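You operate a simulated robot arm through the tools that you are given. There is no shell and no other tool.

The job below is to be done with a simulated robot arm. You get a single attempt, and the scene is never put back.

Task
Chalk the top of the blue block; white pad back, box shut. A coat counts when it lies all over at full strength: go over it till it gets no stronger.

Only the result counts: the job must be done as asked and must still hold three seconds after the hand-in. Knocking over, shifting, dropping, spilling or breaking anything else fails it.

Robot
A 7-joint arm with a fingered hand, fixed in place. Base frame: the origin is at the foot of the arm, x ahead of it, y to its left, z up; the work surface is at about z = 850. Units: mm, degrees, N and s.
With the tool pointing down near the work surface it reaches from about 360 to 840 mm from the base axis. Its first joint turns from -115.0 to 115.0 degrees. Payload 5 kg.
The tool frame sits at the grasp point between the pads (the TCP): z along the fingers, y along the line on which they close. The tips reach 32 mm beyond it. Largest opening 160 mm; the body of the gripper starts 89 mm behind the TCP. The gripper is a hand of 4 fingers: y runs from the thumb to the fingers, the wrist lies at [0, 0, -267] in the tool frame, and closing takes about 1.5 s.
Orientation is that of the tool frame in the base frame, as [roll, pitch, yaw] about the fixed x, y, z axes, in that order (R = Rz(yaw) Ry(pitch) Rx(roll)). With the fingers straight down and closing along the base's y, the tool's x points along the base's -x, its y along +y and its z along -z.

Tools
- The arm moves only by the tool nudge_tool. Its argument "deltas" is a list that holds one entry, the list of rows, each a list of 6 numbers: the shift along the tool's x, y, z in mm, then the turn, a rotation vector about the tool's x, y, z in degrees. In form: [[[dx, dy, dz, wx, wy, wz], ...]]. A call has 1 to 20 rows; each row shifts and turns the commanded pose from where the row before left it, along the tool's axes as they then stand. "hand" is the finger opening in mm, from 0 to 160, set as the call begins (left out, the last holds). Each row takes 0.2 s and may step no farther than 50 mm and 8.6 degrees from the row before; otherwise, or with a gripper value out of range, the whole call is refused. Where a pose cannot be reached the arm comes as near as it can. A force on the tool above 90 N (or 10 N above the force at the start of the call, whichever is more), or a blocked arm, ends the call early, and 0.2 s more pass. The fingers move at their own pace (about 108 mm/s each) and stop on an object; they squeeze with about 29 N. The grip force told is the motor's: it shows also when the fingers shut on nothing. Time passes only in rows, and 0.2 s behind the last, so rows that do not move let the fingers close. It gives the time, the measured TCP pose, the force on the tool (base axes), the opening and the grip force at its end, in the units of the frame above (readings bear some noise), with the torque about the TCP (base axes, N m) and any sound that the robot's microphone picked up, and new pictures: "views" is both (left out), scene, wrist or none.
- Cameras (640 x 400 px; columns grow to the right, rows downward): "scene" is fixed at [49.4, -648.4, 1470.8]; the picture's right is [0.36, -0.93, 0.00], its down [-0.60, -0.23, -0.77] and it looks along [0.71, 0.28, -0.64] (base axes); focal length 360 px, centre (320, 200). "wrist" rides on the gripper at [80, -4, -114] in the tool frame; the picture's right is [0.05, 1.00, 0.00], its down [-0.82, 0.04, -0.58] and it looks along [-0.58, 0.03, 0.82] (tool axes); focal length 265 px, centre (320, 200). There is no depth. A picture from a camera that has moved, and an enlarged one, comes with that camera's place and axes in the base frame and with its lens.
- slide_trunk(by): slides the trunk up (or, below 0, down) by that many mm; the arm rides with it, the base frame stays. It gives what a move gives, with no picture.
- move_fingers(finger1, finger2, finger3, thumb_bend): sets how far each is bent, from 0 (flat) to 1 (curled in); at 0.3 the hand is open as for a grip, at 0.7 the pads meet at the TCP. One left out holds its place. A second passes; each finger stops where it meets its share of the squeeze, and holds until it gets a number again. A gripper value or a shape takes the hand back. It gives what a move gives, with no picture; readings hold the bend of each and the force on the fingers (four entries, about 0 where the hand has none), thumb and palm.
- hand_shape(shape): the hand has 4 fingers and takes this shape, open, in about a second: jaw (thumb against the fingers, like two jaws); tri (thumb and two fingers); tip (a fingertip pinch); poke (one finger out to press); point (the index stretched); flat (the hand flat); cup (the hand cupped); fist (a fist). The gripper value then closes the fingers along that shape, each until it touches; the sizes above hold for jaw. It gives what a move gives, with no picture.
- enlarge(camera, box): a new picture of the part [left, top, right, bottom] of that camera's present view, enlarged. The clock stands still meanwhile.
- sign_off(): hands the job in; it is judged then, once.

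Nothing tells you positions but the pictures and the camera data. Unless the task says otherwise, let go and move clear before handing in.

The tools are called after "Emit:" by a JSON object that holds its "method" and its "body". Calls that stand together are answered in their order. nudge_tool: Moves the arm, as the interface text tells. Its arguments: {"type":"object","properties":{"deltas":{"type":"array","items":{"type":"array","items":{"type":"array","items":{"type":"number"}}}},"hand":{"type":"number"},"views":{"type":"string","enum":["both","scene","wrist","none"]}},"required":["deltas"]} The other tools are called the same way: slide_trunk (by) slides the trunk up or down; hand_shape (shape) gives the hand a shape; move_fingers (finger1, finger2, finger3, thumb_bend) moves the fingers one by one; enlarge (camera, box) takes an enlarged picture of a part of a camera's view; sign_off () hands the job in.

At the start:

```text
time: 0.0
ee_pos: [417.6, -376.7, 1153.6]
orientation: [180.0, 0.0, 180.0]
wrist_force: [-0.3, -0.1, 0.8]
ft_torque: [0.01, 0.0, 0.04]
grip_width: 160.0
finger_force: 0.1
shape: jaw
bend: [0.3, 0.3, 0.3, 0.3]
finger forces: [0.0, 0.1, 0.0, 0.0, 0.0, 0.1]
trunk travel left (down, up): [-825.0, 165.0]
```

scene: 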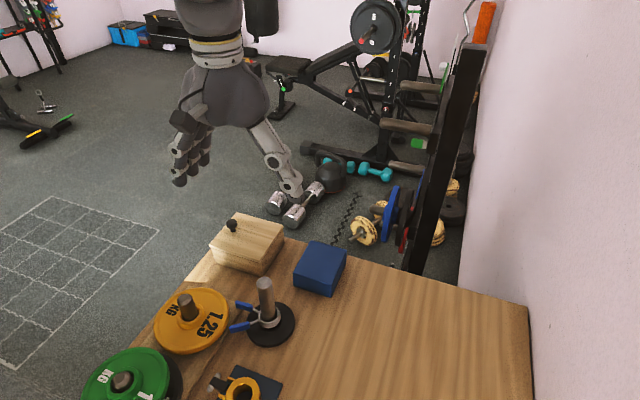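
wrist: 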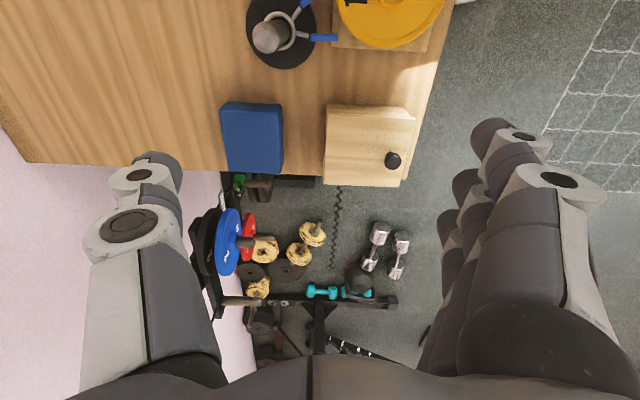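

I see a wooden table with a wooden box (a lid with a dark knob), a blue block beside it, weight plates and a stand; the white pad is probably inside the box. I'll look closer before moving.

Emit:
{"method": "enlarge", "body": {"camera": "scene", "box": [180, 190, 380, 315]}}

Emit:
{"method": "enlarge", "body": {"camera": "wrist", "box": [200, 80, 456, 240]}}

Emit:
{"method": "enlarge", "body": {"camera": "scene", "box": [80, 260, 336, 400]}}

```text
3.20 times, centred on (280, 252) of scene
camera zoom: at [49.4, -648.4, 1470.8], right [0.36, -0.93, 0.0], down [-0.6, -0.23, -0.77], along [0.71, 0.28, -0.64], focal length 1150 px, centre (448, 32)
```

zoom: 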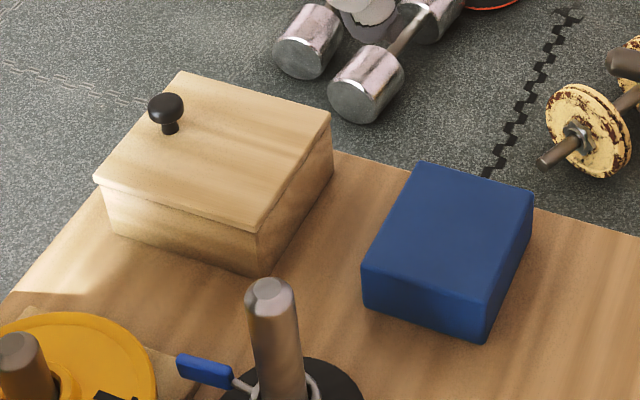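

```text
2.50 times, centred on (328, 160) of wrist
camera zoom: at [338.2, -381.0, 1267.4], right [-0.05, 1.0, 0.0], down [0.82, 0.04, 0.58], along [0.58, 0.03, -0.82], focal length 664 px, centre (300, 300)
```

zoom: 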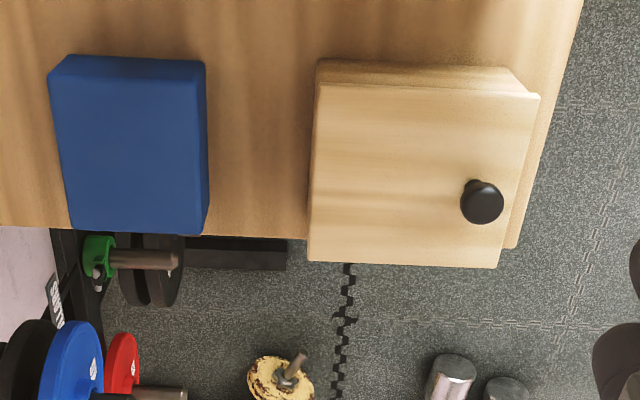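

```text
2.50 times, centred on (208, 330) of scene
camera zoom: at [49.4, -648.4, 1470.8], right [0.36, -0.93, 0.0], down [-0.6, -0.23, -0.77], along [0.71, 0.28, -0.64], focal length 899 px, centre (600, -125)
```

zoom: 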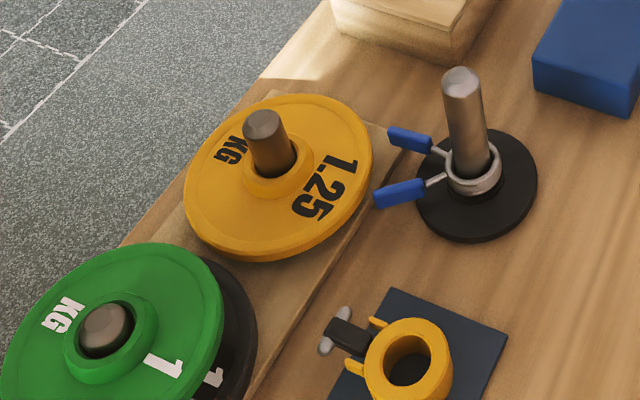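

The block is near (487,-473) and the box near (499,-309), with a knobbed lid. I'll enlarge on the box to learn how the lid opens.

Emit:
{"method": "enlarge", "body": {"camera": "wrist", "box": [310, 90, 438, 200]}}

Emit:
{"method": "enlarge", "body": {"camera": "scene", "box": [200, 205, 296, 280]}}

Emit:
{"method": "enlarge", "body": {"camera": "wrist", "box": [210, 90, 300, 180]}}

```text
3.64 times, centred on (374, 145) of wrist
camera zoom: at [338.2, -381.0, 1267.4], right [-0.05, 1.0, 0.0], down [0.82, 0.04, 0.58], along [0.58, 0.03, -0.82], focal length 965 px, centre (124, 400)
```

zoom: 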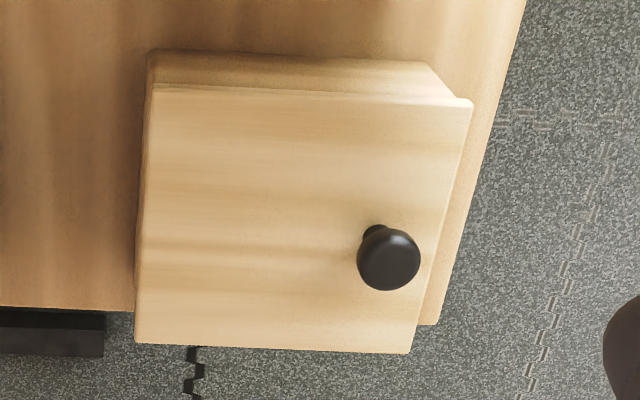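

```text
5.33 times, centred on (248, 242) of scene
camera zoom: at [49.4, -648.4, 1470.8], right [0.36, -0.93, 0.0], down [-0.6, -0.23, -0.77], along [0.71, 0.28, -0.64], focal length 1918 px, centre (704, -27)
```

zoom: 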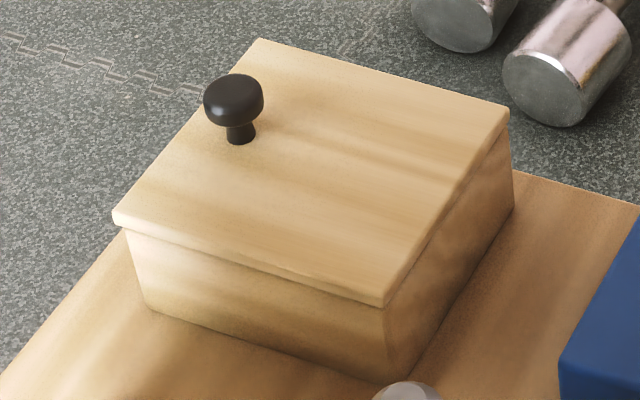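

```text
4.44 times, centred on (255, 135) of wrist
camera zoom: at [338.2, -381.0, 1267.4], right [-0.05, 1.0, 0.0], down [0.82, 0.04, 0.58], along [0.58, 0.03, -0.82], focal length 1180 px, centre (609, 489)
```

zoom: 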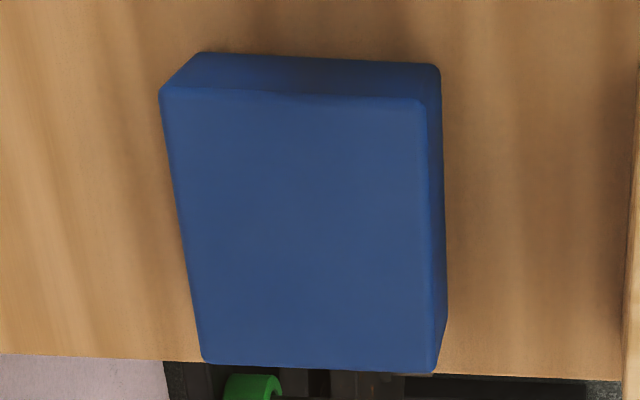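

The lid looks hinged along its -y edge, with top z≈905, spanning x 449–563 and y -364 to -243. The knob is at about (504,-271). The block top spans about x 453–549, y -513 to -432. I'll try a hand shape up here in free space to see which fits the knob.

Emit:
{"method": "hand_shape", "body": {"shape": "tip"}}

Emit:
{"method": "nudge_tool", "body": {"deltas": [[[0, 0, 0, 0, 0, 0]]]}}

Emit:
{"method": "nudge_tool", "body": {"deltas": [[[0, 0, 0, 0, 0, 0], [0, 0, 0, 0, 0, 0], [0, 0, 0, 0, 0, 0], [0, 0, 0, 0, 0, 0], [0, 0, 0, 0, 0, 0], [0, 0, 0, 0, 0, 0]]], "hand": 20}}

```text
time: 0.9
ee_pos: [418.1, -376.4, 1153.3]
orientation: [180.0, -0.1, -179.9]
wrist_force: [-1.0, -0.6, -0.4]
ft_torque: [-0.02, -0.02, 0.01]
grip_width: 159.7
finger_force: 0.1
shape: tip
bend: [0.01, 0.3, 0.01, 0.3]
finger forces: [0.1, 0.1, 0.0, 0.1, 0.0, 0.0]
trunk travel left (down, up): [-825.0, 165.0]
```

```text
time: 1.3
ee_pos: [417.4, -376.8, 1152.3]
orientation: [-180.0, 0.0, 180.0]
wrist_force: [0.0, -0.4, 0.6]
ft_torque: [0.0, -0.03, 0.01]
grip_width: 159.9
finger_force: 0.2
shape: tip
bend: [0.01, 0.3, 0.01, 0.3]
finger forces: [0.1, 0.0, 0.0, 0.0, 0.0, 0.0]
trunk travel left (down, up): [-825.0, 165.0]
camera wrist: at [338.2, -381.0, 1267.4], right [-0.05, 1.0, 0.0], down [0.82, 0.04, 0.58], along [0.58, 0.03, -0.82], focal length 265 px, centre (320, 200)
```

scene: 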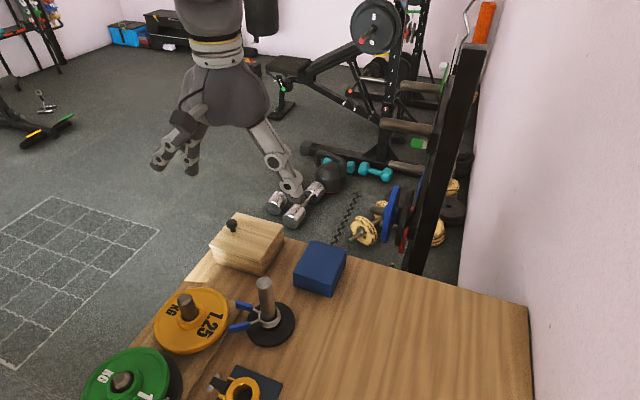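
wrist: 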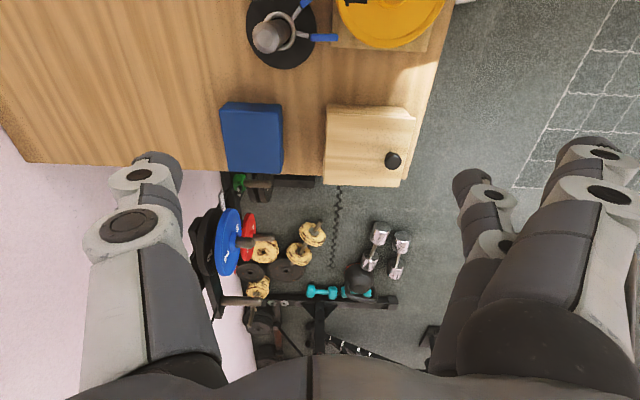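

```text
time: 2.7
ee_pos: [417.9, -377.6, 1153.6]
orientation: [179.9, 0.1, 179.9]
wrist_force: [0.6, -1.2, 0.0]
ft_torque: [0.0, -0.01, -0.02]
grip_width: 20.7
finger_force: 0.0
shape: tip
bend: [0.01, 0.72, 0.01, 0.7]
finger forces: [0.0, 0.1, 0.1, 0.0, 0.0, 0.0]
trunk travel left (down, up): [-825.0, 165.0]
camera wrist: at [338.2, -381.0, 1267.4], right [-0.05, 1.0, 0.0], down [0.82, 0.04, 0.58], along [0.58, 0.03, -0.82], focal length 265 px, centre (320, 200)
```

scene: 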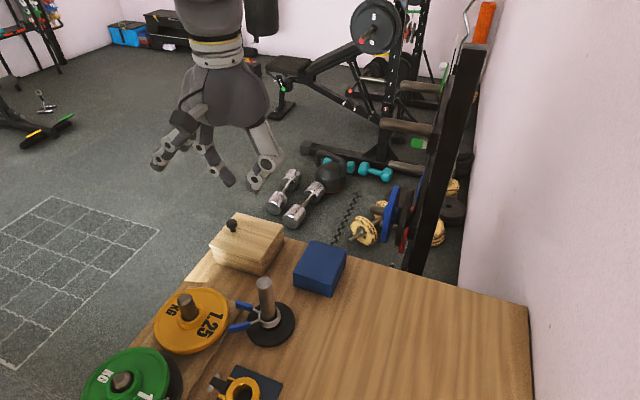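
wrist: 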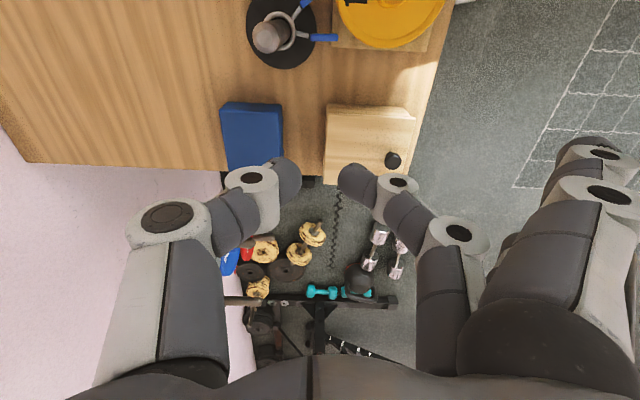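

The tip shape pinches with thumb and middle finger only, and the other fingers stay flared aside, which suits the knob. I'll move above the knob, turned 90° so the pinch runs along base x.

Emit:
{"method": "nudge_tool", "body": {"deltas": [[[-22, 27, 20, 0, 0, 0], [-22, 27, 20, 0, 0, 0], [-22, 27, 20, 0, 0, 0], [-21, 27, 20, 0, 0, 0], [0, 0, 0, 0, 0, 8.1818], [0, 0, 0, 0, 0, 8.1818], [0, 0, 0, 0, 0, 8.1818], [0, 0, 0, 0, 0, 8.1818], [0, 0, 0, 0, 0, 8.1818], [0, 0, 0, 0, 0, 8.1818], [0, 0, 0, 0, 0, 8.1818], [0, 0, 0, 0, 0, 8.1818], [0, 0, 0, 0, 0, 8.1818], [0, 0, 0, 0, 0, 8.1818], [0, 0, 0, 0, 0, 8.1818], [0, 0, 0, 0, 0, 0]]], "hand": 70}}

```text
time: 6.1
ee_pos: [504.6, -268.5, 1072.8]
orientation: [180.0, -0.1, 90.0]
wrist_force: [0.2, 0.7, 0.5]
ft_torque: [0.01, 0.04, 0.03]
grip_width: 69.4
finger_force: 0.0
shape: tip
bend: [0.01, 0.73, 0.01, 0.7]
finger forces: [0.0, 0.1, 0.0, 0.0, 0.0, 0.1]
trunk travel left (down, up): [-825.0, 165.0]
camera wrist: at [501.4, -188.9, 1187.2], right [1.0, 0.05, 0.0], down [0.04, -0.82, 0.58], along [0.03, -0.58, -0.82], focal length 265 px, centre (320, 200)
```

scene: 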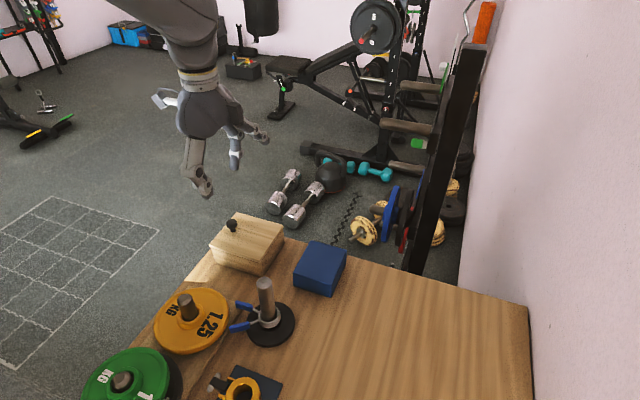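
wrist: 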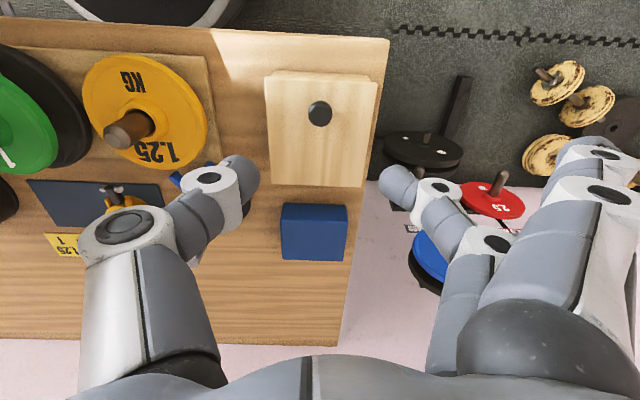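

The camera now looks down on the box with the knob near (505,-266). I'll enlarge to check the hinge side and the knob's exact place.

Emit:
{"method": "enlarge", "body": {"camera": "wrist", "box": [250, 60, 400, 270]}}

Emit:
{"method": "enlarge", "body": {"camera": "wrist", "box": [0, 30, 260, 270]}}

```text
1.90 times, centred on (325, 165) of wrist
camera zoom: at [501.4, -188.9, 1187.2], right [1.0, 0.05, 0.0], down [0.04, -0.82, 0.58], along [0.03, -0.58, -0.82], focal length 506 px, centre (310, 267)
```

zoom: 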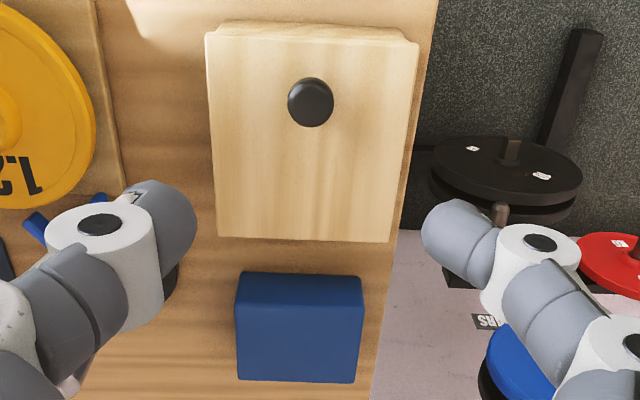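

```text
1.67 times, centred on (130, 150) of wrist
camera zoom: at [501.4, -188.9, 1187.2], right [1.0, 0.05, 0.0], down [0.04, -0.82, 0.58], along [0.03, -0.58, -0.82], focal length 442 px, centre (637, 283)
```

zoom: 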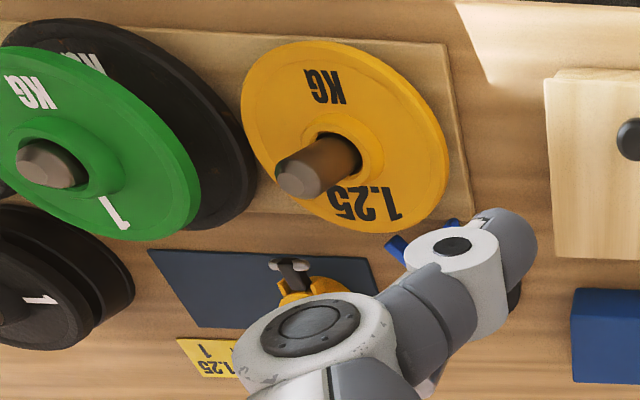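

The knob head centre is about (505.5,-266.5), its top about z 935. I'll descend around it with the pinch open and check.

Emit:
{"method": "nudge_tool", "body": {"deltas": [[[2, 1, 25, 0, 0, 0], [0, 0, 25, 0, 0, 0], [0, 0, 25, 0, 0, 0], [0, 0, 25, 0, 0, 0], [0, 0, 20, 0, 0, 0], [0, 0, 0, 0, 0, 0]]], "hand": 70}}

Emit:
{"method": "enlarge", "body": {"camera": "scene", "box": [160, 130, 320, 280]}}

```text
time: 7.5
ee_pos: [504.4, -267.1, 954.1]
orientation: [180.0, 0.0, 90.1]
wrist_force: [-0.2, -0.6, 0.5]
ft_torque: [0.04, 0.04, 0.0]
grip_width: 69.2
finger_force: 0.1
shape: tip
bend: [0.01, 0.73, 0.01, 0.7]
finger forces: [0.1, 0.0, 0.1, 0.0, 0.0, 0.0]
trunk travel left (down, up): [-825.0, 165.0]
camera wrist: at [501.5, -186.7, 1067.8], right [1.0, 0.05, 0.0], down [0.04, -0.82, 0.58], along [0.03, -0.58, -0.82], focal length 265 px, centre (320, 200)
```

scene: 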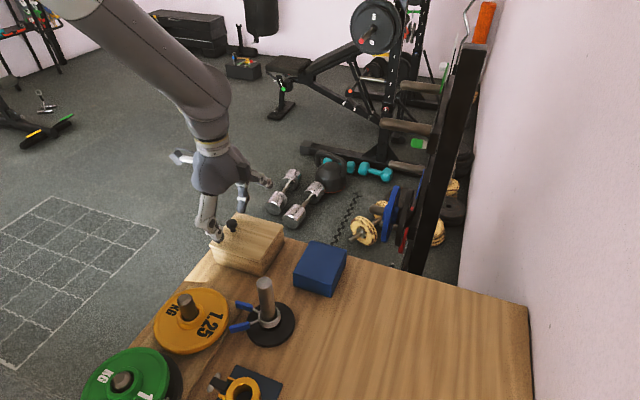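
wrist: 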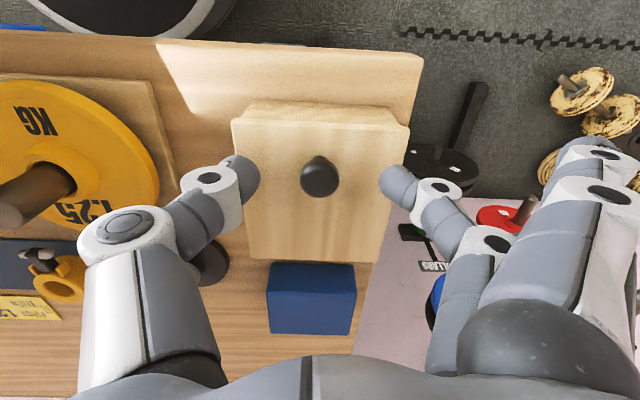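

```text
2.67 times, centred on (240, 205) of scene
camera zoom: at [49.4, -648.4, 1470.8], right [0.36, -0.93, 0.0], down [-0.6, -0.23, -0.77], along [0.71, 0.28, -0.64], focal length 959 px, centre (533, 187)
```

zoom: 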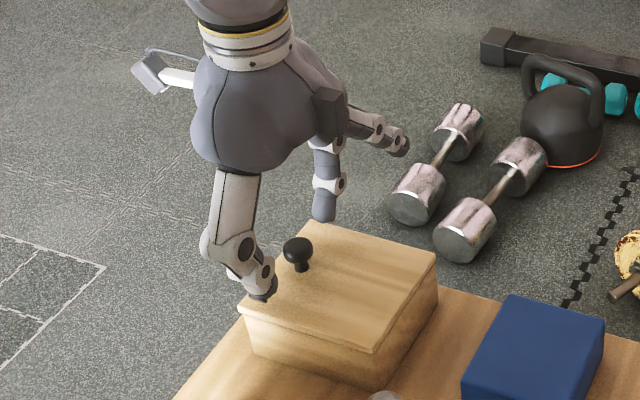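

The knob lies right between thumb and finger and 20 mm below the grasp point. I'll lower gently and close on it.

Emit:
{"method": "nudge_tool", "body": {"deltas": [[[0, 0, 5, 0, 0, 0], [0, 0, 4, 0, 0, 0], [0, 0, 4, 0, 0, 0], [0, 0, 0, 0, 0, 0]]], "hand": 70}}

Emit:
{"method": "enlarge", "body": {"camera": "scene", "box": [190, 180, 290, 280]}}

```text
time: 8.5
ee_pos: [506.3, -267.7, 940.5]
orientation: [180.0, 0.0, 90.1]
wrist_force: [-0.2, 1.3, 4.6]
ft_torque: [0.0, -0.22, 0.02]
grip_width: 69.2
finger_force: 0.2
shape: tip
bend: [0.01, 0.73, 0.01, 0.7]
finger forces: [0.0, 5.1, 0.1, 0.1, 0.0, 0.1]
trunk travel left (down, up): [-825.0, 165.0]
camera wrist: at [502.0, -186.7, 1055.4], right [1.0, 0.05, 0.0], down [0.04, -0.82, 0.58], along [0.03, -0.58, -0.82], focal length 265 px, centre (320, 200)
```

scene: 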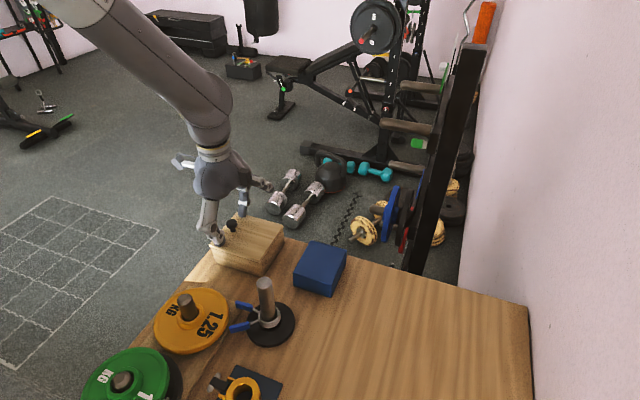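
wrist: 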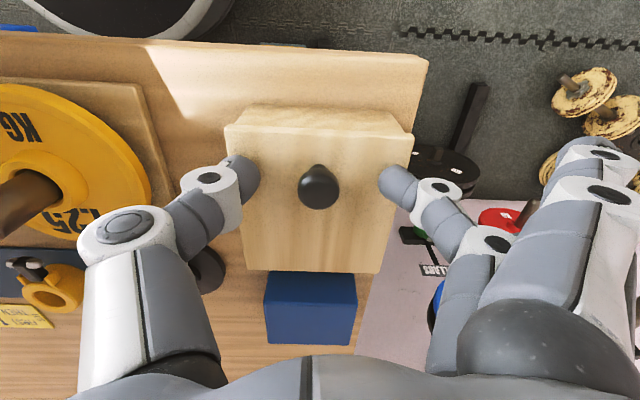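

```text
4.00 times, centred on (240, 230) of scene
camera zoom: at [49.4, -648.4, 1470.8], right [0.36, -0.93, 0.0], down [-0.6, -0.23, -0.77], along [0.71, 0.28, -0.64], focal length 1438 px, centre (640, 80)
```

zoom: 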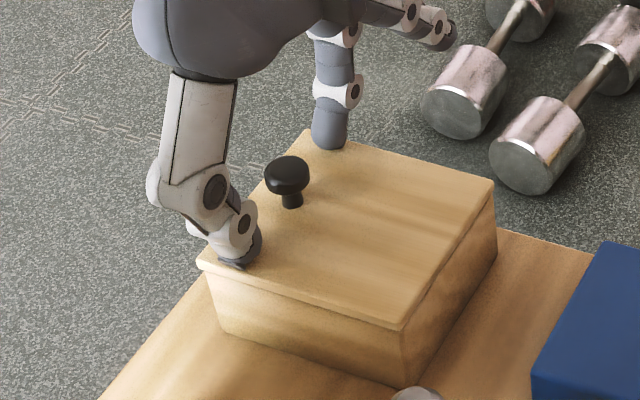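

The middle finger just touches the lid. I'll rise 4 mm and then close on the knob.

Emit:
{"method": "nudge_tool", "body": {"deltas": [[[0, 0, -4, 0, 0, 0], [0, 0, 0, 0, 0, 0]]], "hand": 70, "views": "none"}}

Emit:
{"method": "nudge_tool", "body": {"deltas": [[[0, 0, 0, 0, 0, 0], [0, 0, 0, 0, 0, 0], [0, 0, 0, 0, 0, 0], [0, 0, 0, 0, 0, 0], [0, 0, 0, 0, 0, 0], [0, 0, 0, 0, 0, 0], [0, 0, 0, 0, 0, 0]]], "hand": 5}}

Emit:
{"method": "enlarge", "body": {"camera": "scene", "box": [190, 180, 290, 280]}}

Emit:
{"method": "enlarge", "body": {"camera": "wrist", "box": [220, 100, 420, 280]}}

```text
time: 9.1
ee_pos: [506.1, -266.4, 945.6]
orientation: [-180.0, -0.2, 90.0]
wrist_force: [-0.6, -0.1, -0.7]
ft_torque: [0.01, 0.0, 0.01]
grip_width: 69.9
finger_force: 0.2
shape: tip
bend: [0.01, 0.73, 0.01, 0.7]
finger forces: [0.1, 0.1, 0.0, 0.0, 0.1, 0.1]
trunk travel left (down, up): [-825.0, 165.0]
```

```text
time: 10.7
ee_pos: [505.9, -267.3, 947.3]
orientation: [180.0, 0.0, 90.0]
wrist_force: [-3.6, 0.8, -0.5]
ft_torque: [0.01, 0.14, -0.02]
grip_width: 16.8
finger_force: 28.6
shape: tip
bend: [0.28, 0.72, 0.28, 0.71]
finger forces: [0.0, 23.9, 0.1, 0.0, 27.8, 0.1]
trunk travel left (down, up): [-825.0, 165.0]
camera wrist: at [501.8, -186.3, 1059.0], right [1.0, 0.05, 0.0], down [0.04, -0.82, 0.58], along [0.03, -0.58, -0.82], focal length 265 px, centre (320, 200)
```

scene: 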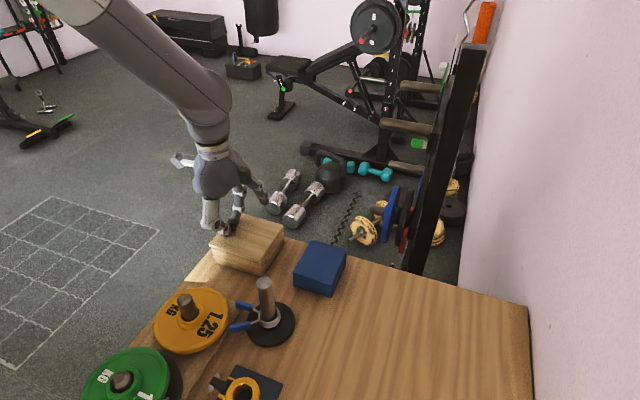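
wrist: 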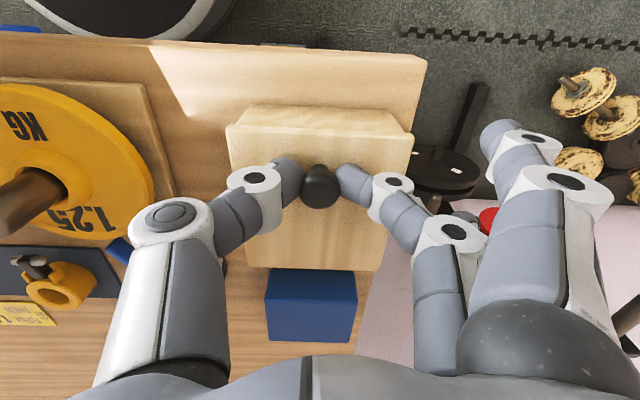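

```text
4.00 times, centred on (240, 230) of scene
camera zoom: at [49.4, -648.4, 1470.8], right [0.36, -0.93, 0.0], down [-0.6, -0.23, -0.77], along [0.71, 0.28, -0.64], focal length 1438 px, centre (640, 80)
```

zoom: 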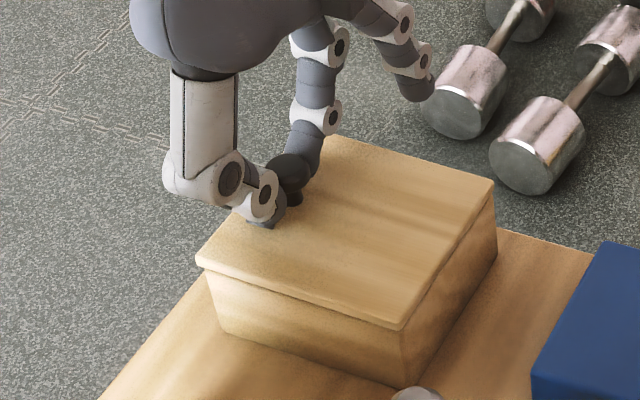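

```text
2.22 times, centred on (320, 190) of wrist
camera zoom: at [501.8, -186.3, 1059.0], right [1.0, 0.05, 0.0], down [0.04, -0.82, 0.58], along [0.03, -0.58, -0.82], focal length 590 px, centre (320, 222)
```

zoom: 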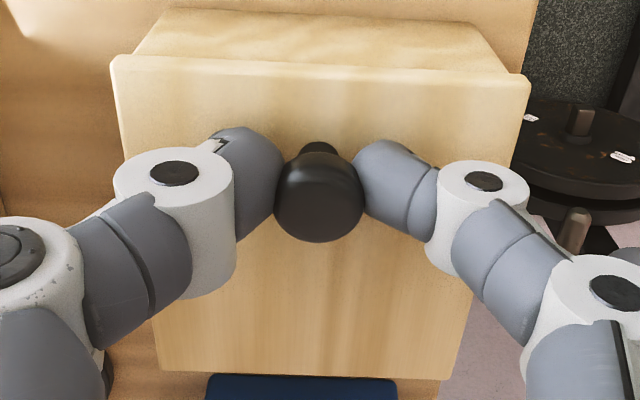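

The pinch holds the knob. I'll lift 12 mm to test whether it is hinged.

Emit:
{"method": "nudge_tool", "body": {"deltas": [[[0, 0, -4, 0, 0, 0], [0, 0, -4, 0, 0, 0], [0, 0, -4, 0, 0, 0], [0, 0, 0, 0, 0, 0]]], "hand": 5}}

Emit:
{"method": "enlarge", "body": {"camera": "scene", "box": [190, 180, 290, 280]}}

```text
time: 11.7
ee_pos: [504.5, -269.0, 956.1]
orientation: [-179.9, 0.0, 89.9]
wrist_force: [-2.8, -10.0, -5.2]
ft_torque: [-0.05, 0.15, 0.06]
grip_width: 16.6
finger_force: 29.5
shape: tip
bend: [0.28, 0.72, 0.28, 0.71]
finger forces: [0.0, 24.0, 0.1, 0.0, 26.5, 0.0]
trunk travel left (down, up): [-825.0, 165.0]
camera wrist: at [501.9, -188.9, 1070.0], right [1.0, 0.05, 0.0], down [0.04, -0.82, 0.58], along [0.03, -0.58, -0.82], focal length 265 px, centre (320, 200)
```

scene: 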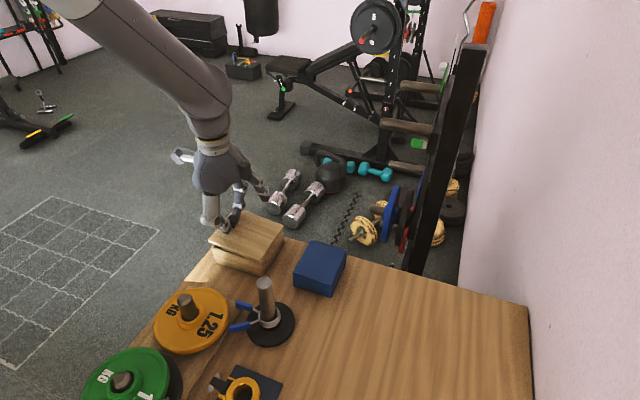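
wrist: 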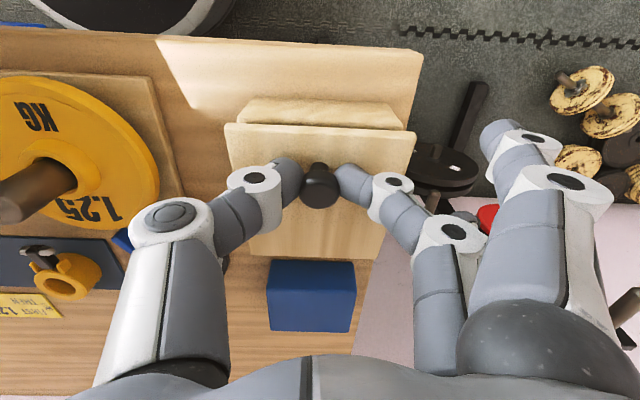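

```text
4.00 times, centred on (240, 230) of scene
camera zoom: at [49.4, -648.4, 1470.8], right [0.36, -0.93, 0.0], down [-0.6, -0.23, -0.77], along [0.71, 0.28, -0.64], focal length 1438 px, centre (640, 80)
```

zoom: 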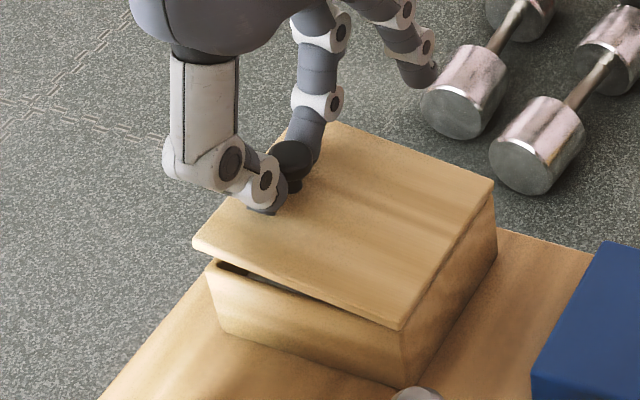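

The lid is hinged on its -y edge as expected. I'll follow the knob's arc, tilting the hand about 0.6 of the lid's angle.

Emit:
{"method": "nudge_tool", "body": {"deltas": [[[-5.8, 0, -6.5, 0, 2.35, 0], [-5.8, 0, -6.5, 0, 2.35, 0], [-5, 0, -7.8, 0, 3, 0], [-5, 0, -7.8, 0, 3, 0], [-5.6, 0, -7.5, 0, 3, 0], [-5.6, 0, -7.5, 0, 3, 0], [0, 0, 0, 0, 0, 0]]], "hand": 5}}

```text
time: 13.3
ee_pos: [505.6, -302.2, 998.0]
orientation: [180.0, -16.7, 89.9]
wrist_force: [-8.1, 14.6, 9.8]
ft_torque: [0.72, 0.6, 0.15]
grip_width: 17.0
finger_force: 29.3
shape: tip
bend: [0.28, 0.72, 0.28, 0.71]
finger forces: [0.0, 28.1, 0.0, 0.1, 50.4, 0.1]
trunk travel left (down, up): [-825.0, 165.0]
camera wrist: at [501.9, -258.5, 1128.9], right [1.0, 0.05, 0.02], down [0.04, -0.95, 0.32], along [0.03, -0.32, -0.95], focal length 265 px, centre (320, 200)
```

scene: 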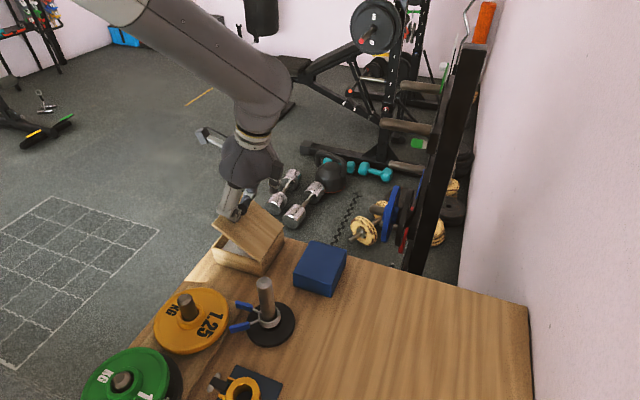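
wrist: 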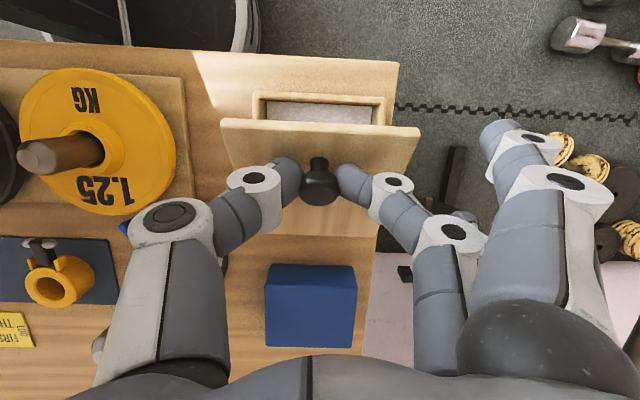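

The lid is about 40° open and something white shows inside. The arc is a few mm wider than I assumed, so I'll correct and continue.

Emit:
{"method": "nudge_tool", "body": {"deltas": [[[3.5, 0, -2, 0, 0, 0], [-6.2, 0, -7.4, 0, 3, 0], [-6.2, 0, -7.4, 0, 3, 0], [-6.8, 0, -7, 0, 3, 0], [-6.8, 0, -7, 0, 3, 0], [0, 0, 0, 0, 0, 0]]], "hand": 5}}

```text
time: 14.7
ee_pos: [505.5, -337.4, 1017.0]
orientation: [-180.0, -28.8, 89.9]
wrist_force: [-3.0, -0.9, -9.3]
ft_torque: [0.11, 0.24, 0.28]
grip_width: 16.4
finger_force: 29.0
shape: tip
bend: [0.28, 0.72, 0.28, 0.7]
finger forces: [0.1, 25.0, 0.2, 0.0, 37.4, 0.0]
trunk travel left (down, up): [-825.0, 165.0]
camera wrist: at [502.0, -321.8, 1154.6], right [1.0, 0.04, 0.02], down [0.04, -0.99, 0.11], along [0.03, -0.11, -0.99], focal length 265 px, centre (320, 200)
```

scene: 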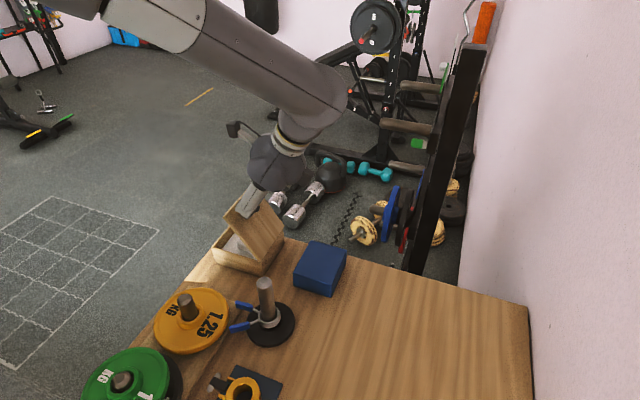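
wrist: 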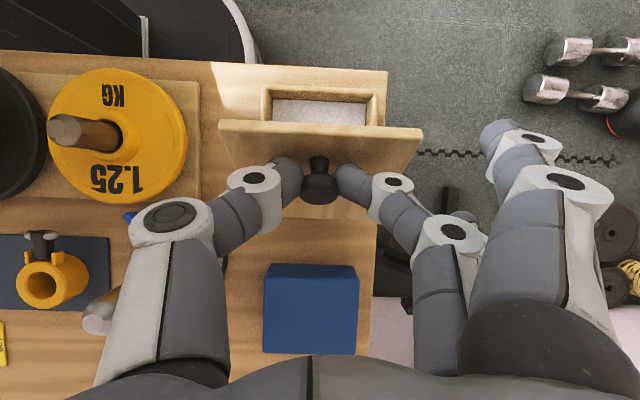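

Good, forces are low at about 57° open. Continuing along the arc.

Emit:
{"method": "nudge_tool", "body": {"deltas": [[[-7.3, 0, -6.65, 0, 3, 0], [-7.3, 0, -6.65, 0, 3, 0], [-7.7, 0, -6.15, 0, 3, 0], [-7.7, 0, -6.15, 0, 3, 0], [0, 0, 0, 0, 0, 0]]], "hand": 5}}

```text
time: 15.9
ee_pos: [506.1, -376.4, 1021.6]
orientation: [180.0, -40.8, 90.0]
wrist_force: [-6.1, 2.2, -12.8]
ft_torque: [0.05, 0.12, 0.31]
grip_width: 15.9
finger_force: 29.1
shape: tip
bend: [0.28, 0.72, 0.28, 0.7]
finger forces: [0.0, 24.0, 0.0, 0.0, 36.3, 0.1]
trunk travel left (down, up): [-825.0, 165.0]
camera wrist: at [502.5, -389.5, 1160.1], right [1.0, 0.04, 0.03], down [0.04, -0.99, -0.09], along [0.03, 0.1, -0.99], focal length 265 px, centre (320, 200)
```

scene: 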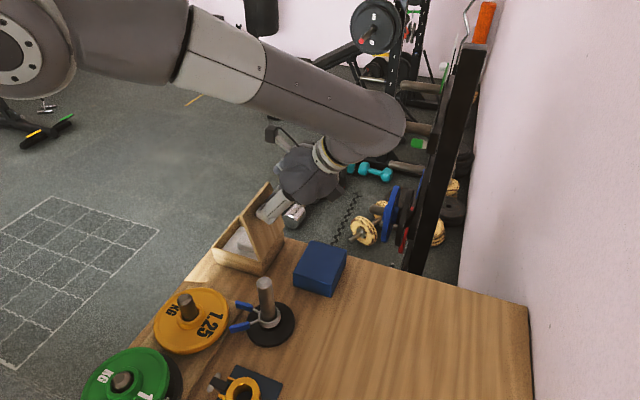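
wrist: 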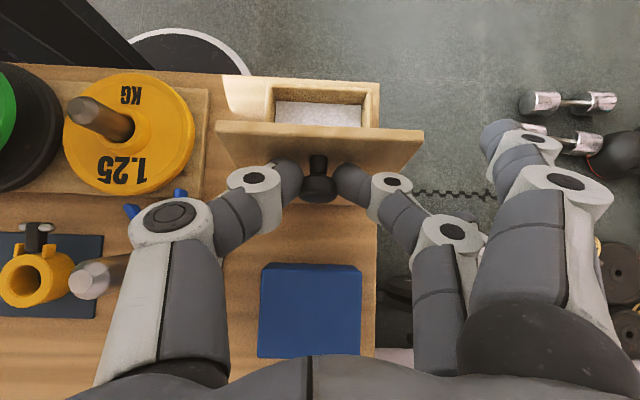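

The lid is near 75°. I'll carry on toward and past vertical and watch for the stop.

Emit:
{"method": "nudge_tool", "body": {"deltas": [[[-8.1, 0, -5.7, 0, 3, 0], [-8.1, 0, -5.7, 0, 3, 0], [-8.5, 0, -5.2, 0, 3, 0], [-8.5, 0, -5.2, 0, 3, 0], [0, 0, 0, 0, 0, 0]]], "hand": 5}}

Emit:
{"method": "enlarge", "body": {"camera": "scene", "box": [200, 130, 380, 300]}}

```text
time: 17.1
ee_pos: [505.6, -414.7, 1014.1]
orientation: [180.0, -52.7, 90.0]
wrist_force: [-5.1, 5.7, -10.5]
ft_torque: [0.04, 0.02, 0.28]
grip_width: 15.5
finger_force: 28.9
shape: tip
bend: [0.28, 0.72, 0.28, 0.7]
finger forces: [0.0, 23.5, 0.0, 0.0, 32.7, 0.0]
trunk travel left (down, up): [-825.0, 165.0]
camera wrist: at [502.7, -455.8, 1146.2], right [1.0, 0.03, 0.04], down [0.04, -0.95, -0.3], along [0.03, 0.3, -0.95], focal length 265 px, centre (320, 200)
```

scene: 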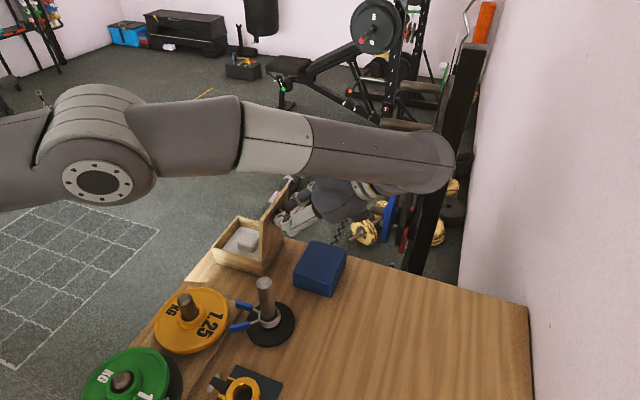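
wrist: 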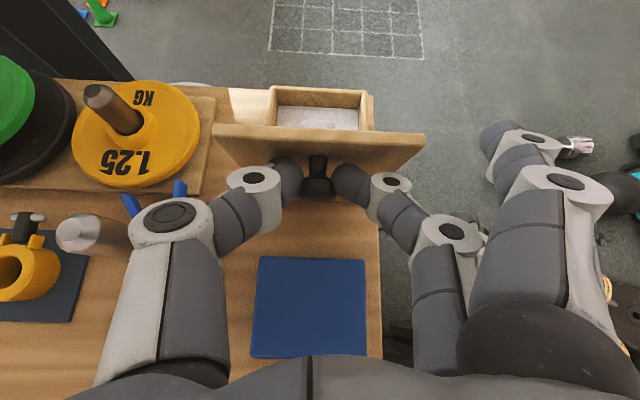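

```text
2.35 times, centred on (290, 215) of scene
camera zoom: at [49.4, -648.4, 1470.8], right [0.36, -0.93, 0.0], down [-0.6, -0.23, -0.77], along [0.71, 0.28, -0.64], focal length 846 px, centre (391, 165)
```

zoom: 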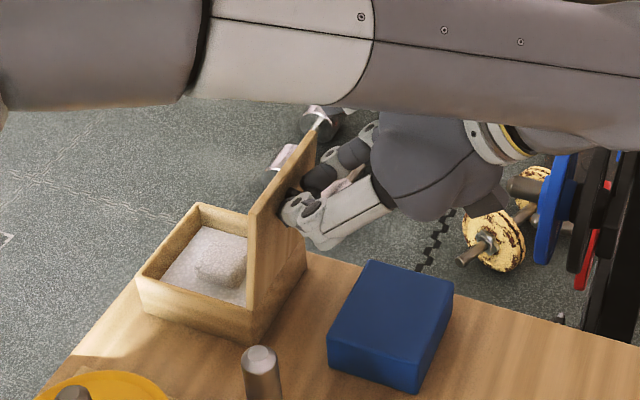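

Inside the box I see a bed of chalk and a white pad. The lid is about vertical, so I'll push it a bit further toward its stop.

Emit:
{"method": "nudge_tool", "body": {"deltas": [[[-8.8, 0, -4.7, 0, 3, 0], [-8.8, 0, -4.7, 0, 3, 0], [0, 0, 0, 0, 0, 0]]], "hand": 5}}

Emit:
{"method": "enlarge", "body": {"camera": "scene", "box": [200, 130, 380, 300]}}

```text
time: 17.9
ee_pos: [488.8, -413.5, 1030.9]
orientation: [-180.0, -58.7, 89.9]
wrist_force: [-0.1, 0.2, 0.8]
ft_torque: [0.0, 0.03, 0.05]
grip_width: 10.4
finger_force: 29.2
shape: tip
bend: [0.28, 0.73, 0.28, 0.74]
finger forces: [0.1, 0.1, 0.0, 0.0, 0.1, 0.0]
out of reach, approached as far as the arm can: row 1, 2
trunk travel left (down, up): [-825.0, 165.0]
camera wrist: at [485.9, -469.7, 1158.1], right [1.0, 0.03, 0.04], down [0.04, -0.92, -0.4], along [0.03, 0.4, -0.92], focal length 265 px, centre (320, 200)
```

scene: 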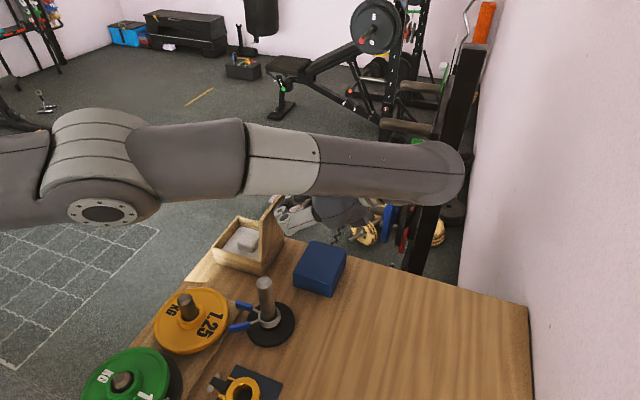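
wrist: 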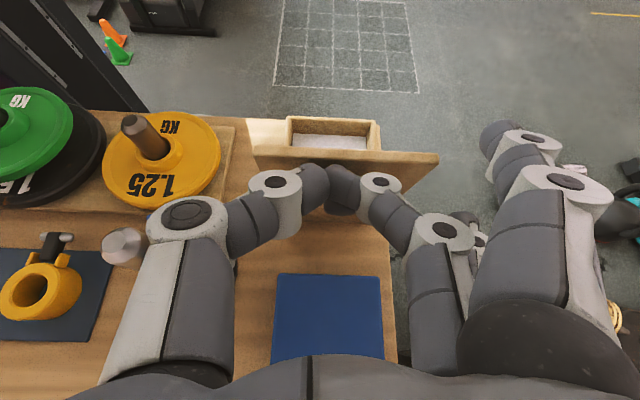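

```text
2.35 times, centred on (290, 215) of scene
camera zoom: at [49.4, -648.4, 1470.8], right [0.36, -0.93, 0.0], down [-0.6, -0.23, -0.77], along [0.71, 0.28, -0.64], focal length 846 px, centre (391, 165)
```

zoom: 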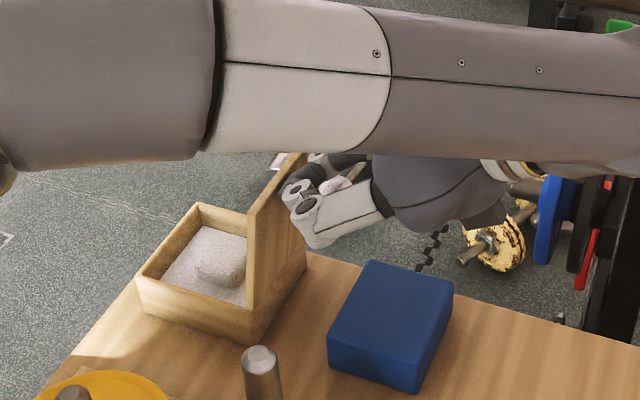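

The arm reached its limit and the knob slipped free, but the lid stays open by itself. I'll open the pinch a little and back the hand straight up and away from the lid.

Emit:
{"method": "nudge_tool", "body": {"deltas": [[[0, 0, 0, 0, 0, 0], [0, 0, 0, 0, 0, 0]]], "hand": 50, "views": "wrist"}}

Emit:
{"method": "nudge_tool", "body": {"deltas": [[[12.8, -7, -7.8, 0, 0, 0], [12.8, -7, -7.8, 0, 0, 0], [17, 0, -10.4, 0, 0, 0], [17, 0, -10.4, 0, 0, 0], [17, 0, -10.4, 0, 0, 0], [0, 0, 0, 0, 0, 0]]]}}

```text
time: 18.5
ee_pos: [488.0, -413.6, 1030.5]
orientation: [179.9, -58.7, 90.0]
wrist_force: [0.0, 0.4, -0.7]
ft_torque: [-0.02, 0.0, 0.05]
grip_width: 49.4
finger_force: 0.0
shape: tip
bend: [0.01, 0.73, 0.01, 0.7]
finger forces: [0.0, 0.0, 0.0, 0.1, 0.0, 0.0]
trunk travel left (down, up): [-825.0, 165.0]
camera wrist: at [484.5, -469.6, 1158.4], right [1.0, 0.03, 0.04], down [0.04, -0.92, -0.4], along [0.03, 0.4, -0.92], focal length 265 px, centre (320, 200)
```

wrist: 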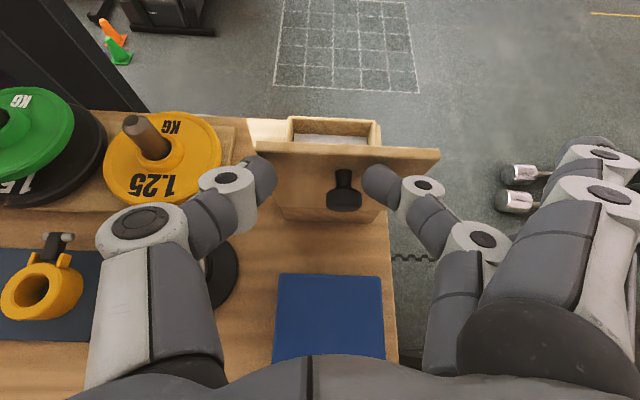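

```text
time: 19.9
ee_pos: [472.6, -413.1, 1100.3]
orientation: [179.8, -58.5, 90.1]
wrist_force: [0.1, 0.5, 0.0]
ft_torque: [0.01, 0.01, 0.0]
grip_width: 49.7
finger_force: 0.1
shape: tip
bend: [0.01, 0.73, 0.01, 0.7]
finger forces: [0.0, 0.0, 0.0, 0.0, 0.0, 0.0]
out of reach, approached as far as the arm can: row 5
trunk travel left (down, up): [-825.0, 165.0]
camera wrist: at [468.8, -469.3, 1227.5], right [1.0, 0.02, 0.05], down [0.04, -0.92, -0.4], along [0.03, 0.4, -0.92], focal length 265 px, centre (320, 200)
```

scene: 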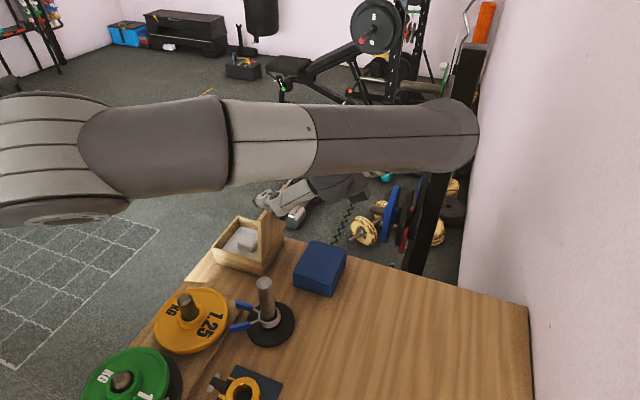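
wrist: 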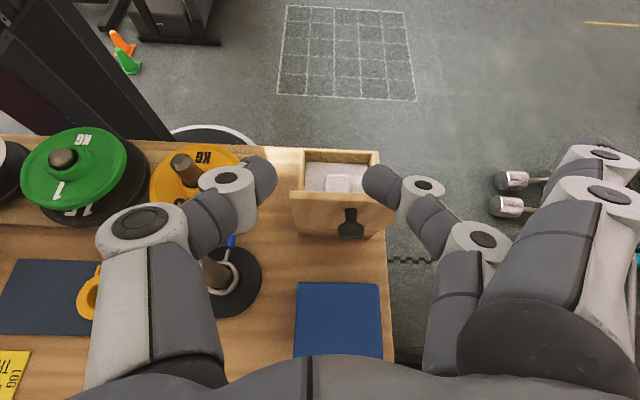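

The hand is clear of the lid. I'll bring it back upright and over the box to see the pad.

Emit:
{"method": "nudge_tool", "body": {"deltas": [[[0, 0, 0, 0, -8.4, 0], [0, 0, 0, 0, -8.4, 0], [0, 0, 0, 0, -8.4, 0], [0, 0, 0, 0, -8.4, 0], [0, 0, 0, 0, -8.4, 0], [0, 0, 0, 0, -8.4, 0], [0, 0, 0, 0, -8.1, 0], [0, 0, 0, 0, 0, 0]]], "hand": 50}}

Emit:
{"method": "enlarge", "body": {"camera": "scene", "box": [200, 180, 360, 300]}}

```text
time: 21.7
ee_pos: [472.1, -415.2, 1100.3]
orientation: [180.0, -0.2, 89.8]
wrist_force: [-0.6, 0.3, 0.6]
ft_torque: [0.0, -0.01, 0.0]
grip_width: 49.6
finger_force: 0.1
shape: tip
bend: [0.01, 0.73, 0.01, 0.7]
finger forces: [0.0, 0.0, 0.0, 0.0, 0.1, 0.1]
trunk travel left (down, up): [-825.0, 165.0]
camera wrist: at [469.0, -334.9, 1214.2], right [1.0, 0.05, 0.0], down [0.04, -0.82, 0.57], along [0.03, -0.57, -0.82], focal length 265 px, centre (320, 200)
```

scene: 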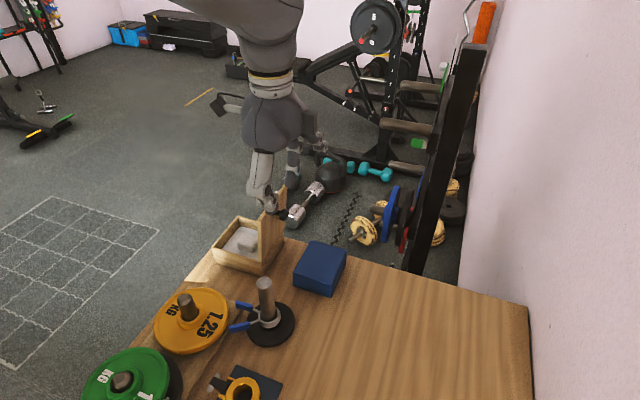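
wrist: 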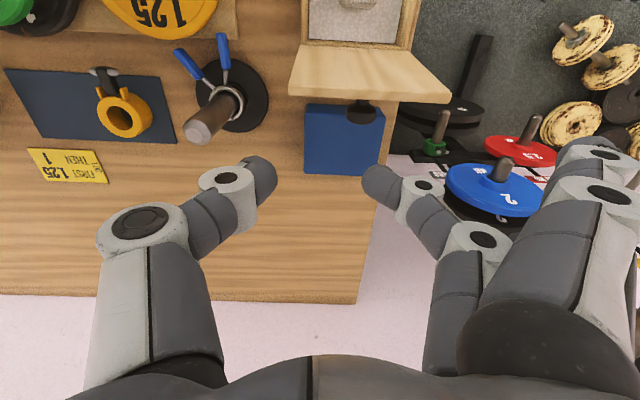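

```text
3.33 times, centred on (280, 240) of scene
camera zoom: at [49.4, -648.4, 1470.8], right [0.36, -0.93, 0.0], down [-0.6, -0.23, -0.77], along [0.71, 0.28, -0.64], focal length 1198 px, centre (453, 67)
```

zoom: 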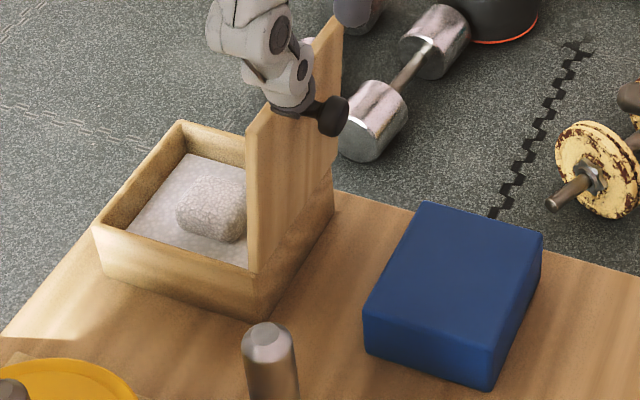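

The open lid stands slightly past vertical, and the pad lies on the chalk bed. I'll move over the box at this height for a look straight at it.

Emit:
{"method": "nudge_tool", "body": {"deltas": [[[30, 7, 0, 0, 0, 0], [30, 7, 0, 0, 0, 0], [30, 7, 0, 0, 0, 0], [30, 7, 0, 0, 0, 0], [0, 6, 0, 0, 0, 0], [0, 0, 0, 0, 0, 0]]], "hand": 100}}

Emit:
{"method": "enlarge", "body": {"camera": "wrist", "box": [240, 60, 400, 220]}}

```text
time: 23.1
ee_pos: [506.0, -293.5, 1101.9]
orientation: [-180.0, -0.2, 90.0]
wrist_force: [0.1, -0.2, -1.3]
ft_torque: [-0.03, 0.0, 0.01]
grip_width: 99.2
finger_force: 0.0
shape: tip
bend: [0.01, 0.71, 0.01, 0.68]
finger forces: [0.0, 0.0, 0.0, 0.0, 0.0, 0.0]
trunk travel left (down, up): [-825.0, 165.0]
camera wrist: at [502.0, -213.6, 1215.7], right [1.0, 0.05, 0.0], down [0.04, -0.82, 0.57], along [0.03, -0.57, -0.82], focal length 265 px, centre (320, 200)
```

scene: 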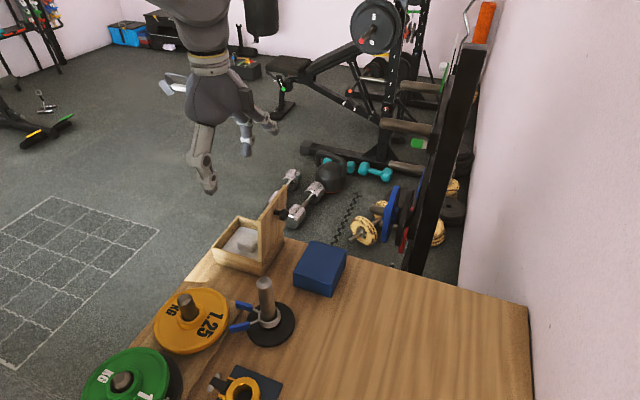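
wrist: 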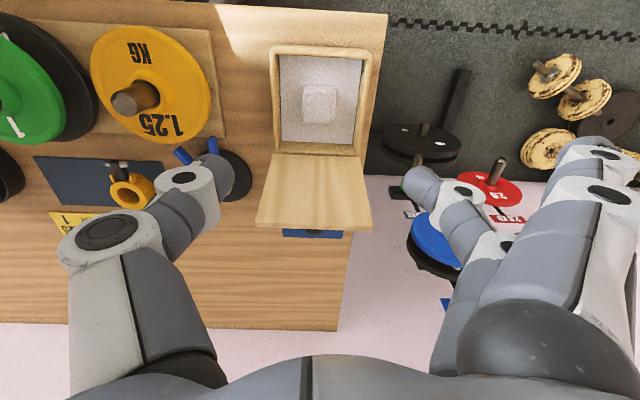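

```text
2.50 times, centred on (320, 140) of wrist
camera zoom: at [502.0, -213.6, 1215.7], right [1.0, 0.05, 0.0], down [0.04, -0.82, 0.57], along [0.03, -0.57, -0.82], focal length 664 px, centre (320, 350)
```

zoom: 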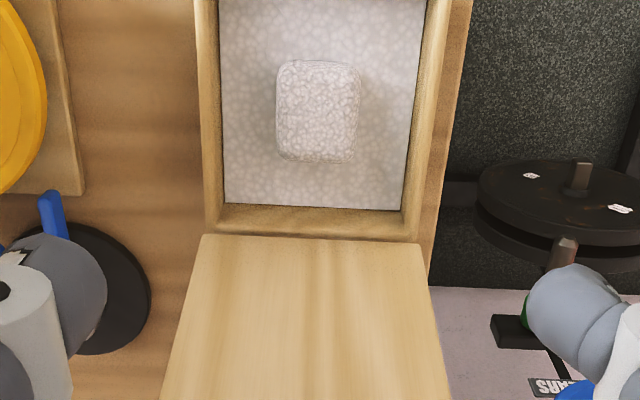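

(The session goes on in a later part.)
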